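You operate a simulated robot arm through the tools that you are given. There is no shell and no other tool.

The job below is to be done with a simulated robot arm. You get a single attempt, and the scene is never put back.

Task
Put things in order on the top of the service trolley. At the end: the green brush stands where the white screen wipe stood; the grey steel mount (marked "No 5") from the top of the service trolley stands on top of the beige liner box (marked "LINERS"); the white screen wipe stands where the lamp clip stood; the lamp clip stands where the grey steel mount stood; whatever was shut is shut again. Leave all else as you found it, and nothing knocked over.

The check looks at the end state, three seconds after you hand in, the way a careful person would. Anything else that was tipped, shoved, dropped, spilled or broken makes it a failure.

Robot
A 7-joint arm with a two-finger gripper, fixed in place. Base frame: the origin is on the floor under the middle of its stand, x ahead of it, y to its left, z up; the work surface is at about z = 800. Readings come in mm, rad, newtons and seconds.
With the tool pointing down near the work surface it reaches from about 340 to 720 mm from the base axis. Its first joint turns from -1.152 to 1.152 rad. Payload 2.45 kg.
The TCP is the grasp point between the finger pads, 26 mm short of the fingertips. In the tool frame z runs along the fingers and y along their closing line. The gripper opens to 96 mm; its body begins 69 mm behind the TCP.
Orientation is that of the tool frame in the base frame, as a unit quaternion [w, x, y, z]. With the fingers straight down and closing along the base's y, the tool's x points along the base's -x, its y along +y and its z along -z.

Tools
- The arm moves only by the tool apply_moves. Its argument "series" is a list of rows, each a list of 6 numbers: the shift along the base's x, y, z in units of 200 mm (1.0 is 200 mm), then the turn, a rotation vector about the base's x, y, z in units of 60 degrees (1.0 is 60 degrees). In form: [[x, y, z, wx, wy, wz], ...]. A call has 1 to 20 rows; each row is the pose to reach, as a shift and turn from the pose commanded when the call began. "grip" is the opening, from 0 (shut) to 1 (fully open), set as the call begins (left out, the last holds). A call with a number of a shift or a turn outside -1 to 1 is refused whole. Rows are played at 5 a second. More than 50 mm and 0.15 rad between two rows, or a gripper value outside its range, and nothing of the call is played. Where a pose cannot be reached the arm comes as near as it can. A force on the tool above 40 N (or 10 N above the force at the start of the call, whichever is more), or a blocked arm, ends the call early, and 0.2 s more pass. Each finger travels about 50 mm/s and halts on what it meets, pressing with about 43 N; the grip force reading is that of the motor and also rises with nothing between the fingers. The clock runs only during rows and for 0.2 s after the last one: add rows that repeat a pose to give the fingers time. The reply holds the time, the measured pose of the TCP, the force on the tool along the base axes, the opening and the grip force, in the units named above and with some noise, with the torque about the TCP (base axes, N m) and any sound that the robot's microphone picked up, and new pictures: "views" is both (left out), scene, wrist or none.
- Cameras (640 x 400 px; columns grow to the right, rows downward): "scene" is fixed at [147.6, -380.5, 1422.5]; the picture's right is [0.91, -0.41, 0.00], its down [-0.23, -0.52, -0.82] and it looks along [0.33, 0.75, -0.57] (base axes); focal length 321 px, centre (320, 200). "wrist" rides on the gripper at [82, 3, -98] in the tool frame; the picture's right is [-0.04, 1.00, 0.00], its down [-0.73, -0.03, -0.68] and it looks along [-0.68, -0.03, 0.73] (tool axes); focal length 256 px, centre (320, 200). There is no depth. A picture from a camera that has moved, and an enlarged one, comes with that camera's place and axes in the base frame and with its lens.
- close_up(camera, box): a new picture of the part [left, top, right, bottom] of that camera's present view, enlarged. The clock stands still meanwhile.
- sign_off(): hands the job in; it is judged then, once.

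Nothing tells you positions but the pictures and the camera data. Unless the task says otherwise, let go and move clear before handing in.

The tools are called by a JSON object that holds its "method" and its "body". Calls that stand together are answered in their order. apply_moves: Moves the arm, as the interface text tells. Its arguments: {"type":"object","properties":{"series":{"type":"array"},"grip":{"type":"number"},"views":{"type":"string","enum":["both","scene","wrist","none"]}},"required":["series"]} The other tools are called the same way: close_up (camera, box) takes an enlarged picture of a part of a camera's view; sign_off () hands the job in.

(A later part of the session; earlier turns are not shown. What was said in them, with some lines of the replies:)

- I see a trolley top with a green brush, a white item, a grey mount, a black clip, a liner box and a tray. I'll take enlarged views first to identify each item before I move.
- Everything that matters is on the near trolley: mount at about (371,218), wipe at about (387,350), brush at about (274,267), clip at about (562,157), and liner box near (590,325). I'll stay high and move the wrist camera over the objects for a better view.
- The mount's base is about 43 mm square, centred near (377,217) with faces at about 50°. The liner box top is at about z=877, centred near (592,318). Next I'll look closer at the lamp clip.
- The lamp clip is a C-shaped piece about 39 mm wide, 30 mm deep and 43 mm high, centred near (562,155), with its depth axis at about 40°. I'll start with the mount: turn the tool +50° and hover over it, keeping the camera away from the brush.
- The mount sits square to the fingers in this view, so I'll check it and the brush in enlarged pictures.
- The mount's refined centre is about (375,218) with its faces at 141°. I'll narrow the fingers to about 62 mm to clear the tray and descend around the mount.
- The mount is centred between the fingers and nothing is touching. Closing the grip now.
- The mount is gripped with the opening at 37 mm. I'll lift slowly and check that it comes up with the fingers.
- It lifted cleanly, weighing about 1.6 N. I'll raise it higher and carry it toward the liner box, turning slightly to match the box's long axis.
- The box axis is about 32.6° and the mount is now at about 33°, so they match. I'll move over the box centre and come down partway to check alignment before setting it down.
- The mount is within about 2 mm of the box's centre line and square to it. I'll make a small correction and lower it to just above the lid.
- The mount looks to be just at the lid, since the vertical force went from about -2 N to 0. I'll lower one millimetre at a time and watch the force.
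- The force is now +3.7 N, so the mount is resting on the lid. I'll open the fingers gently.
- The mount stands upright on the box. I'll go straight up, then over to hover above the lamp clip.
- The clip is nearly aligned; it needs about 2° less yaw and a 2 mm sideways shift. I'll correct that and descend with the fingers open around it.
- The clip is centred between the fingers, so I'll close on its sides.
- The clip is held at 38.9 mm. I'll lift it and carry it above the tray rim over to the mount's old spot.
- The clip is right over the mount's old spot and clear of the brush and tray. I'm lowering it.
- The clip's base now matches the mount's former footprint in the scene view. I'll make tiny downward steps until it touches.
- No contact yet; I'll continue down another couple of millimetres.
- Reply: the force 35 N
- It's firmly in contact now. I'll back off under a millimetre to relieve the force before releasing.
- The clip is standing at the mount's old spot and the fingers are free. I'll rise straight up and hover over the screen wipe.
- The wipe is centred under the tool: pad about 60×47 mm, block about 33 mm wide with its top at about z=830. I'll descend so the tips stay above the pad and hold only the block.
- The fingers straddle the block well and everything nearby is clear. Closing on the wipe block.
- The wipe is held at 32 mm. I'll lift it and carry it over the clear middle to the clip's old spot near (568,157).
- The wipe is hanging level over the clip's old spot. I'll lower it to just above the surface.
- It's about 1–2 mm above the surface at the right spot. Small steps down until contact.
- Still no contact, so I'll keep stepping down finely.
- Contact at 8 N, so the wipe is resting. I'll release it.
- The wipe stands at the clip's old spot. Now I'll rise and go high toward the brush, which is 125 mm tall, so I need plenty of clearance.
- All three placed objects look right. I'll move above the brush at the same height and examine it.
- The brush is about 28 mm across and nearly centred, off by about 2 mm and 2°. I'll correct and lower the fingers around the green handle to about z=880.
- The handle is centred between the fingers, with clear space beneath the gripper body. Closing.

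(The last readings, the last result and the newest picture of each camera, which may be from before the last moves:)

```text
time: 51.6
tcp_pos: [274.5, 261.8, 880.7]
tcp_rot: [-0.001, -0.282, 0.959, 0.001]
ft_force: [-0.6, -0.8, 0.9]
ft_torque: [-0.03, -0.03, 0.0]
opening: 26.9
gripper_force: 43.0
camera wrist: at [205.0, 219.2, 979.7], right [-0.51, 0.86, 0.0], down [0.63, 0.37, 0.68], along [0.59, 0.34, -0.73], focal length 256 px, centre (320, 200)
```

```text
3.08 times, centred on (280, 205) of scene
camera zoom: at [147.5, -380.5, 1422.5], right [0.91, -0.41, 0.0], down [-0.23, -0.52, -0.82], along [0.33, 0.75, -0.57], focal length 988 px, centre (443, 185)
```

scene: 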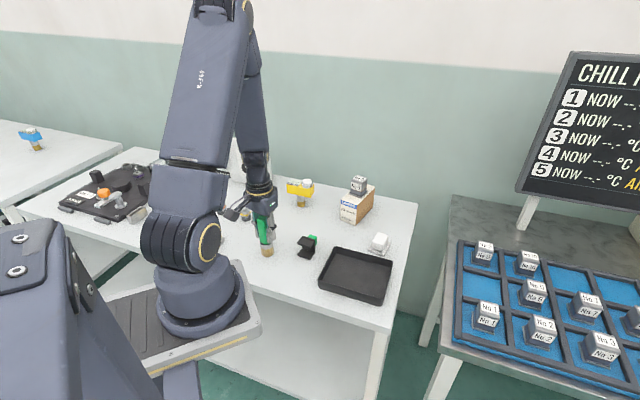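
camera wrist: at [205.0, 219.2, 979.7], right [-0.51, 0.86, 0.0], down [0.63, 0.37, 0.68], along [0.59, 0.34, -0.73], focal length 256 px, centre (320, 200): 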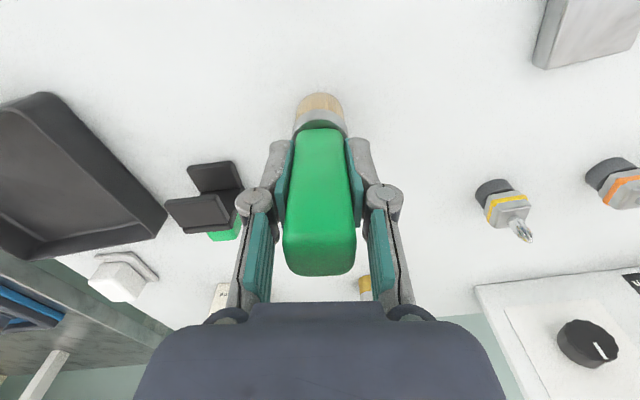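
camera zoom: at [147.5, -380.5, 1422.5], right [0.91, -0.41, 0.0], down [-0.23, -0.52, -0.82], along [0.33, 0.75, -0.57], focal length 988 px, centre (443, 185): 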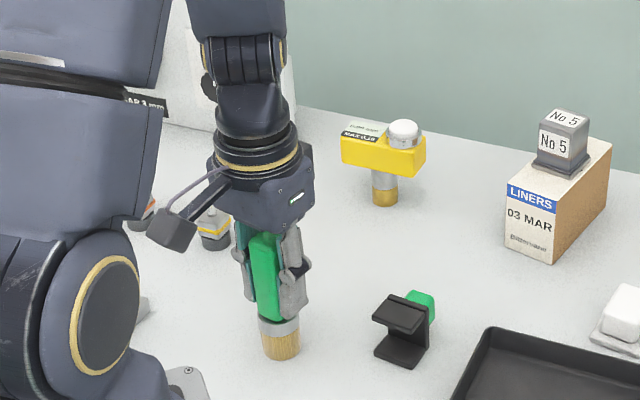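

The brush is held at 27 mm. I'll lift it 80 mm and carry it to the wipe's old spot near (390.5,346.5).

{"method": "apply_moves", "body": {"series": [[0, 0, 0.03, 0, 0, 0], [0, 0, 0.1, 0, 0, 0], [0, 0, 0.25, 0, 0, 0], [0, 0, 0.4, 0, 0, 0], [0.08, 0.06, 0.42, 0, 0, 0], [0.2, 0.15, 0.42, 0, 0, 0], [0.32, 0.24, 0.42, 0, 0, 0], [0.44, 0.33, 0.42, 0, 0, 0], [0.53, 0.4, 0.42, 0, 0, 0], [0.5725, 0.43, 0.4, 0, 0, 0], [0.5725, 0.43, 0.3, 0, 0, 0], [0.5725, 0.43, 0.2, 0, 0, 0], [0.5725, 0.43, 0.2, 0, 0, 0], [0.5725, 0.43, 0.2, 0, 0, 0]]}}

{"method": "close_up", "body": {"camera": "scene", "box": [220, 140, 380, 270]}}

{"method": "close_up", "body": {"camera": "wrist", "box": [220, 80, 420, 250]}}

```text
time: 54.6
tcp_pos: [390.6, 345.2, 920.1]
tcp_rot: [0.0, -0.282, 0.959, 0.0]
ft_force: [0.8, -0.3, -0.6]
ft_torque: [0.03, 0.0, -0.01]
opening: 27.2
gripper_force: 43.3
camera wrist: at [319.0, 303.1, 1018.4], right [-0.51, 0.86, 0.0], down [0.63, 0.37, 0.68], along [0.59, 0.34, -0.73], focal length 256 px, centre (320, 200)
```

scene: 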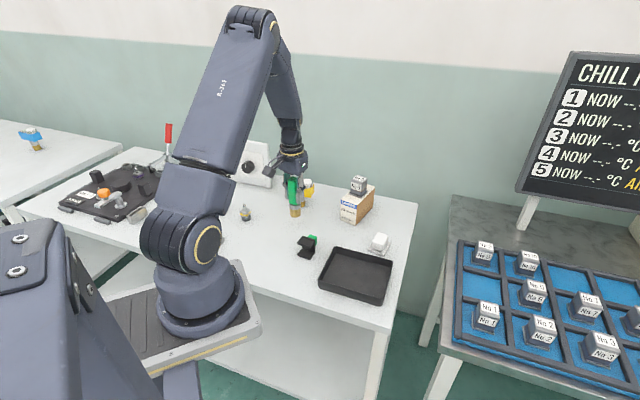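
wrist: 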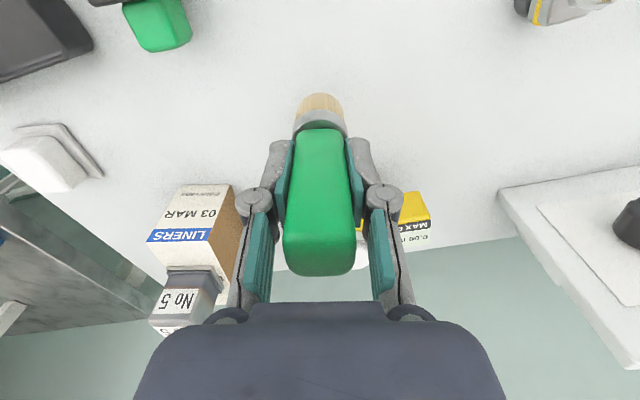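

```text
3.08 times, centred on (300, 205) of scene
camera zoom: at [147.6, -380.5, 1422.5], right [0.91, -0.41, 0.0], down [-0.23, -0.52, -0.82], along [0.33, 0.75, -0.57], focal length 988 px, centre (382, 185)
```

zoom: 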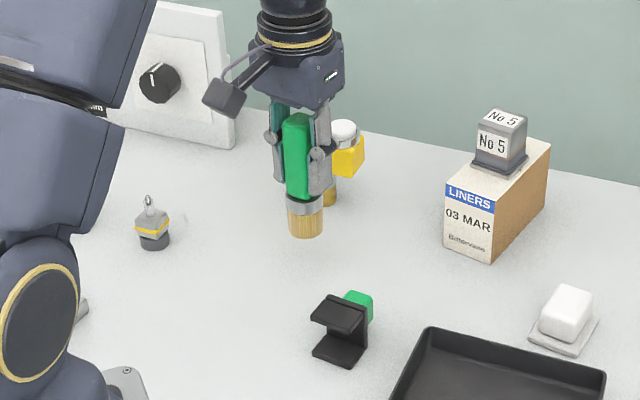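

```text
2.35 times, centred on (320, 165) of wrist
camera zoom: at [319.0, 303.1, 1018.4], right [-0.51, 0.86, 0.0], down [0.63, 0.37, 0.68], along [0.59, 0.34, -0.73], focal length 602 px, centre (320, 282)
```

zoom: 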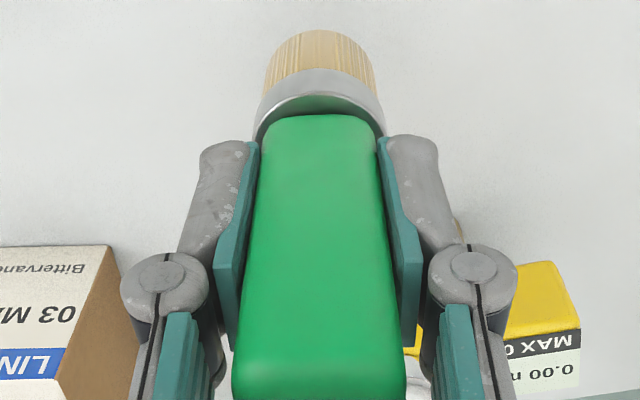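

The brush hangs straight with no slip, and the gauge is well behind it. I'll lower it to just above the surface.

{"method": "apply_moves", "body": {"series": [[0, 0, -0.06, 0, 0, 0], [0, 0, -0.12, 0, 0, 0], [0, 0, -0.16, 0, 0, 0], [0, 0, -0.185, 0, 0, 0], [0, 0, -0.193, 0, 0, 0], [0, 0, -0.193, 0, 0, 0], [0, 0, -0.193, 0, 0, 0]], "views": "none"}}

{"method": "close_up", "body": {"camera": "scene", "box": [220, 140, 380, 270]}}

```text
time: 56.2
tcp_pos: [390.7, 346.2, 881.9]
tcp_rot: [0.0, -0.282, 0.959, 0.001]
ft_force: [0.2, -0.5, 0.1]
ft_torque: [0.02, -0.01, 0.01]
opening: 27.0
gripper_force: 43.1
```

```text
3.08 times, centred on (300, 205) of scene
camera zoom: at [147.6, -380.5, 1422.5], right [0.91, -0.41, 0.0], down [-0.23, -0.52, -0.82], along [0.33, 0.75, -0.57], focal length 988 px, centre (382, 185)
```

zoom: 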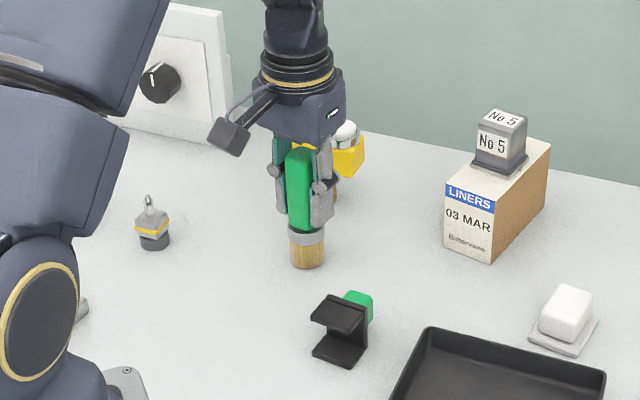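

Fine steps down for contact.

{"method": "apply_moves", "body": {"series": [[0, 0, -0.003, 0, 0, 0], [0, 0, -0.005, 0, 0, 0], [0, 0, -0.005, 0, 0, 0]], "views": "none"}}

```text
time: 57.0
tcp_pos: [391.2, 345.7, 882.0]
tcp_rot: [0.0, -0.282, 0.959, 0.0]
ft_force: [-0.5, 0.3, -0.2]
ft_torque: [-0.03, 0.0, 0.02]
opening: 26.9
gripper_force: 43.5
```

{"method": "apply_moves", "body": {"series": [[0, 0, -0.003, 0, 0, 0], [0, 0, -0.003, 0, 0, 0], [0, 0, -0.003, 0, 0, 0]], "views": "none"}}

```text
time: 57.8
tcp_pos: [390.7, 346.6, 880.7]
tcp_rot: [0.0, -0.282, 0.959, 0.0]
ft_force: [0.1, 0.1, 0.5]
ft_torque: [0.01, -0.03, 0.0]
opening: 26.8
gripper_force: 42.9
```

Nearly there; one more fine step.

{"method": "apply_moves", "body": {"series": [[0, 0, -0.003, 0, 0, 0], [0, 0, -0.003, 0, 0, 0], [0, 0, -0.003, 0, 0, 0]], "views": "none"}}

```text
time: 58.6
tcp_pos: [390.8, 346.1, 881.5]
tcp_rot: [0.002, -0.282, 0.959, 0.0]
ft_force: [-5.2, -3.2, 21.4]
ft_torque: [-0.26, 0.43, 0.01]
opening: 27.2
gripper_force: 43.1
```

Contact is at 21 N. I'll back off a fraction to relax it before opening.

{"method": "apply_moves", "body": {"series": [[0, 0, 0.002, 0, 0, 0], [0, 0, 0.002, 0, 0, 0], [0, 0, 0.002, 0, 0, 0]], "views": "none"}}

```text
time: 59.4
tcp_pos: [391.4, 346.3, 880.1]
tcp_rot: [0.001, -0.282, 0.959, 0.0]
ft_force: [-4.5, -4.0, 30.1]
ft_torque: [-0.3, 0.42, 0.02]
opening: 27.0
gripper_force: 43.2
```

The force had still been settling and reads 30 N, so I'll back off a bit more.

{"method": "apply_moves", "body": {"series": [[0, 0, 0.003, 0, 0, 0], [0, 0, 0.003, 0, 0, 0], [0, 0, 0.003, 0, 0, 0]], "views": "none"}}

```text
time: 60.2
tcp_pos: [391.1, 346.2, 880.6]
tcp_rot: [0.0, -0.282, 0.959, 0.0]
ft_force: [0.6, -3.2, 14.2]
ft_torque: [-0.19, 0.03, 0.01]
opening: 27.2
gripper_force: 42.8
```

{"method": "apply_moves", "body": {"series": [[0, 0, 0.002, 0, 0, 0], [0, 0, 0.002, 0, 0, 0], [0, 0, 0.002, 0, 0, 0]], "views": "none"}}

```text
time: 61.0
tcp_pos: [390.1, 346.4, 880.8]
tcp_rot: [0.0, -0.282, 0.96, -0.001]
ft_force: [2.7, -0.9, 4.0]
ft_torque: [0.04, -0.09, -0.02]
opening: 27.2
gripper_force: 42.2
```

The contact is down to 4 N with the brush upright. I'll open the fingers now.

{"method": "apply_moves", "body": {"series": [[0, 0, 0, 0, 0, 0], [0, 0, 0, 0, 0, 0], [0, 0, 0, 0, 0, 0], [0, 0, 0, 0, 0, 0], [0, 0, 0, 0, 0, 0], [0, 0, 0, 0, 0, 0]], "grip": 0.7}}

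{"method": "close_up", "body": {"camera": "scene", "box": [220, 140, 380, 270]}}

{"method": "close_up", "body": {"camera": "wrist", "box": [220, 80, 420, 250]}}

```text
time: 62.4
tcp_pos: [389.8, 346.6, 882.2]
tcp_rot: [0.0, -0.283, 0.959, 0.0]
ft_force: [0.7, -0.9, 0.2]
ft_torque: [-0.01, -0.01, 0.01]
opening: 67.3
gripper_force: 0.0
camera wrist: at [319.6, 304.0, 979.7], right [-0.51, 0.86, 0.0], down [0.63, 0.37, 0.68], along [0.59, 0.34, -0.73], focal length 256 px, centre (320, 200)
```

scene: 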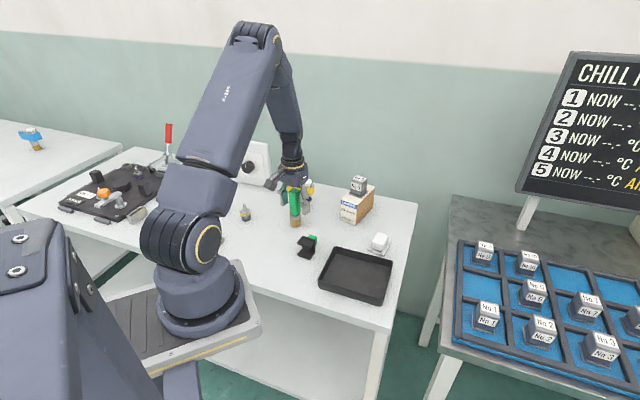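
wrist: 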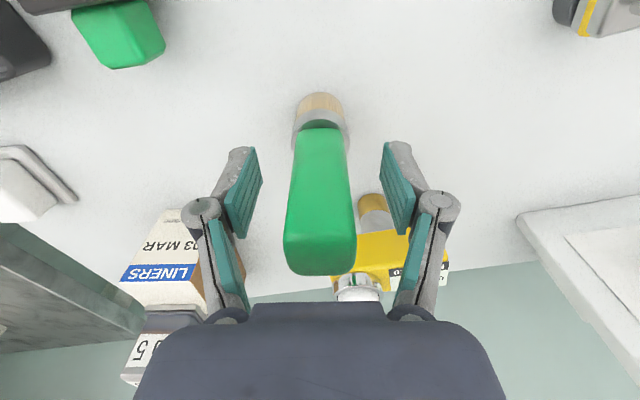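

```text
3.08 times, centred on (300, 205) of scene
camera zoom: at [147.6, -380.5, 1422.5], right [0.91, -0.41, 0.0], down [-0.23, -0.52, -0.82], along [0.33, 0.75, -0.57], focal length 988 px, centre (382, 185)
```

zoom: 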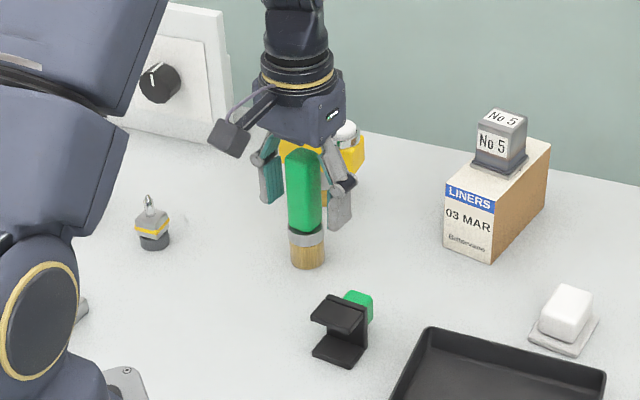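

```text
2.35 times, centred on (320, 165) of wrist
camera zoom: at [319.6, 304.0, 979.7], right [-0.51, 0.86, 0.0], down [0.63, 0.37, 0.68], along [0.59, 0.34, -0.73], focal length 602 px, centre (320, 282)
```

zoom: 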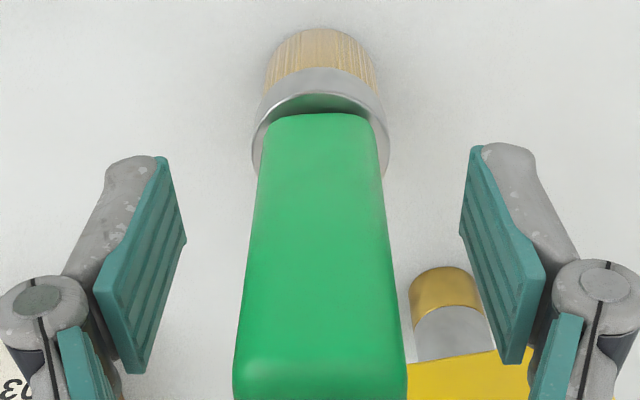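

The brush is standing free. I'll rise straight up well past its top, then move clear toward the starting area and inspect the whole table.

{"method": "apply_moves", "body": {"series": [[0, 0, 0.05, 0, 0, 0], [0, 0, 0.2, 0, 0, 0], [0, 0, 0.4, 0, 0, 0], [0, 0, 0.6, 0, 0, 0], [0, 0, 0.8, 0, 0, 0], [0, 0, 0.95, 0, 0, 0], [0, -0.15, 1, 0, 0, 0], [0, -0.35, 1, 0, 0, -0.1], [0, -0.55, 1, 0, 0, -0.2], [0, -0.75, 1, 0, 0, -0.3], [0, -0.95, 1, 0, 0, -0.4], [0, -0.95, 1, 0, 0, -0.5], [0, -0.95, 1, 0, 0, -0.5]]}}

{"method": "close_up", "body": {"camera": "scene", "box": [230, 150, 420, 280]}}

{"method": "close_up", "body": {"camera": "wrist", "box": [180, 0, 560, 240]}}

```text
time: 65.2
tcp_pos: [391.6, 152.5, 1080.8]
tcp_rot: [0.0, -0.024, 1.0, 0.0]
ft_force: [-0.2, 0.1, -1.0]
ft_torque: [0.02, 0.01, 0.01]
opening: 67.1
gripper_force: 0.0
camera wrist: at [309.3, 150.9, 1180.0], right [-0.01, 1.0, 0.0], down [0.73, 0.0, 0.68], along [0.68, 0.0, -0.73], focal length 256 px, centre (320, 200)
```

scene: 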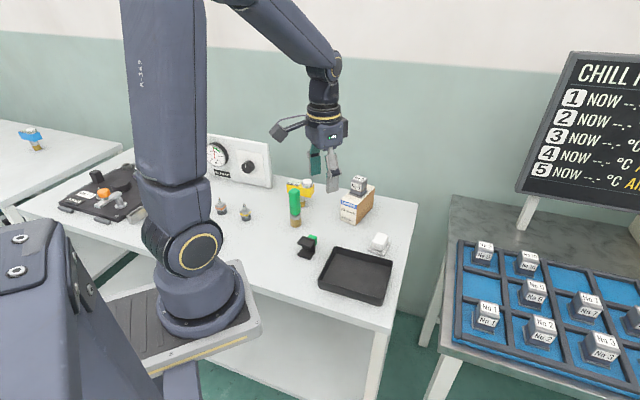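
wrist: 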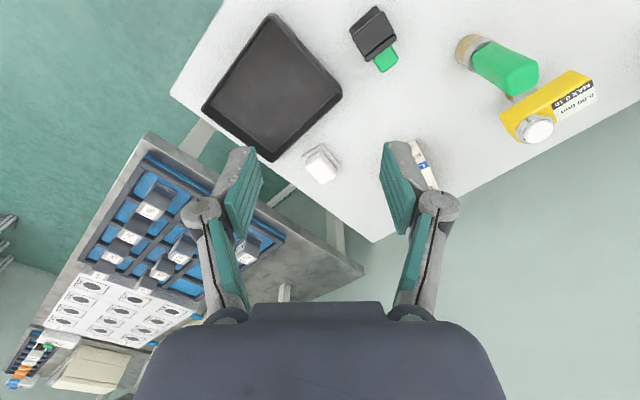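

```text
3.08 times, centred on (325, 215) of scene
camera zoom: at [147.6, -380.5, 1422.5], right [0.91, -0.41, 0.0], down [-0.23, -0.52, -0.82], along [0.33, 0.75, -0.57], focal length 988 px, centre (305, 154)
```

zoom: 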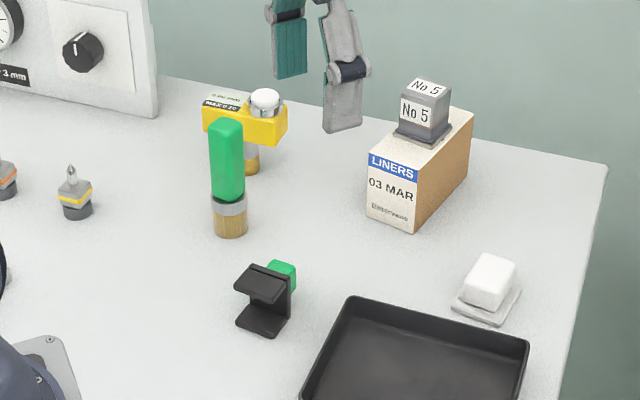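

```text
1.67 times, centred on (370, 120) of wrist
camera zoom: at [309.3, 150.9, 1180.0], right [-0.01, 1.0, 0.0], down [0.73, 0.0, 0.68], along [0.68, 0.0, -0.73], focal length 427 px, centre (237, 333)
```

zoom: 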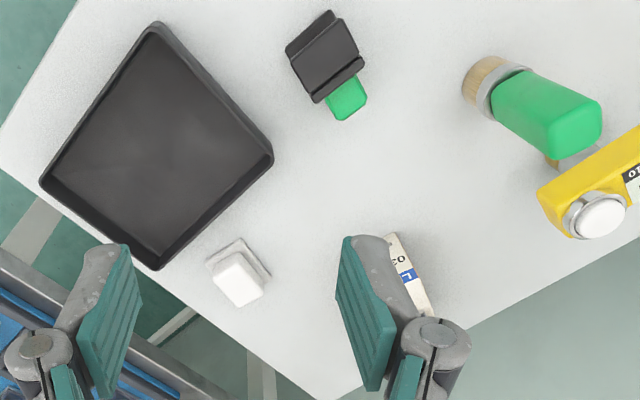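

Everything is in place: the brush is at the wipe's old spot, the mount is upright on the liner box, the wipe is at the clip's spot and the clip is at the mount's spot. The tray, gauge, weights and panel look untouched, I opened nothing, and the arm is clear, so I'm handing in.

{"method": "sign_off", "body": {}}

```text
The job is handed in.
```

The trolley top is arranged as you asked, and I've handed the job in. I don't have the check's result.

| Item | Where it stands now |
|---|---|
| Grey steel mount ("No 5") | Upright on top of the liner box, roughly centred and lined up with its long side |
| Lamp clip | Where the mount stood |
| White screen wipe | Where the lamp clip stood |
| Green brush | Upright on its bristles, where the wipe stood |

In the final pictures, each moved item's base lines up closely with the spot it was meant to take. The lamp clip is lopsided because its green part sticks out at the back. I placed both it and the wipe using a midpoint between its black base and its full length, so they could be several millimetres off depending on how the spot is measured.

I opened nothing, so nothing needed shutting again. Nothing was knocked over, and the other items I checked, such as the tray and the yellow gauge, looked undisturbed. The gripper is empty and clear of the table.
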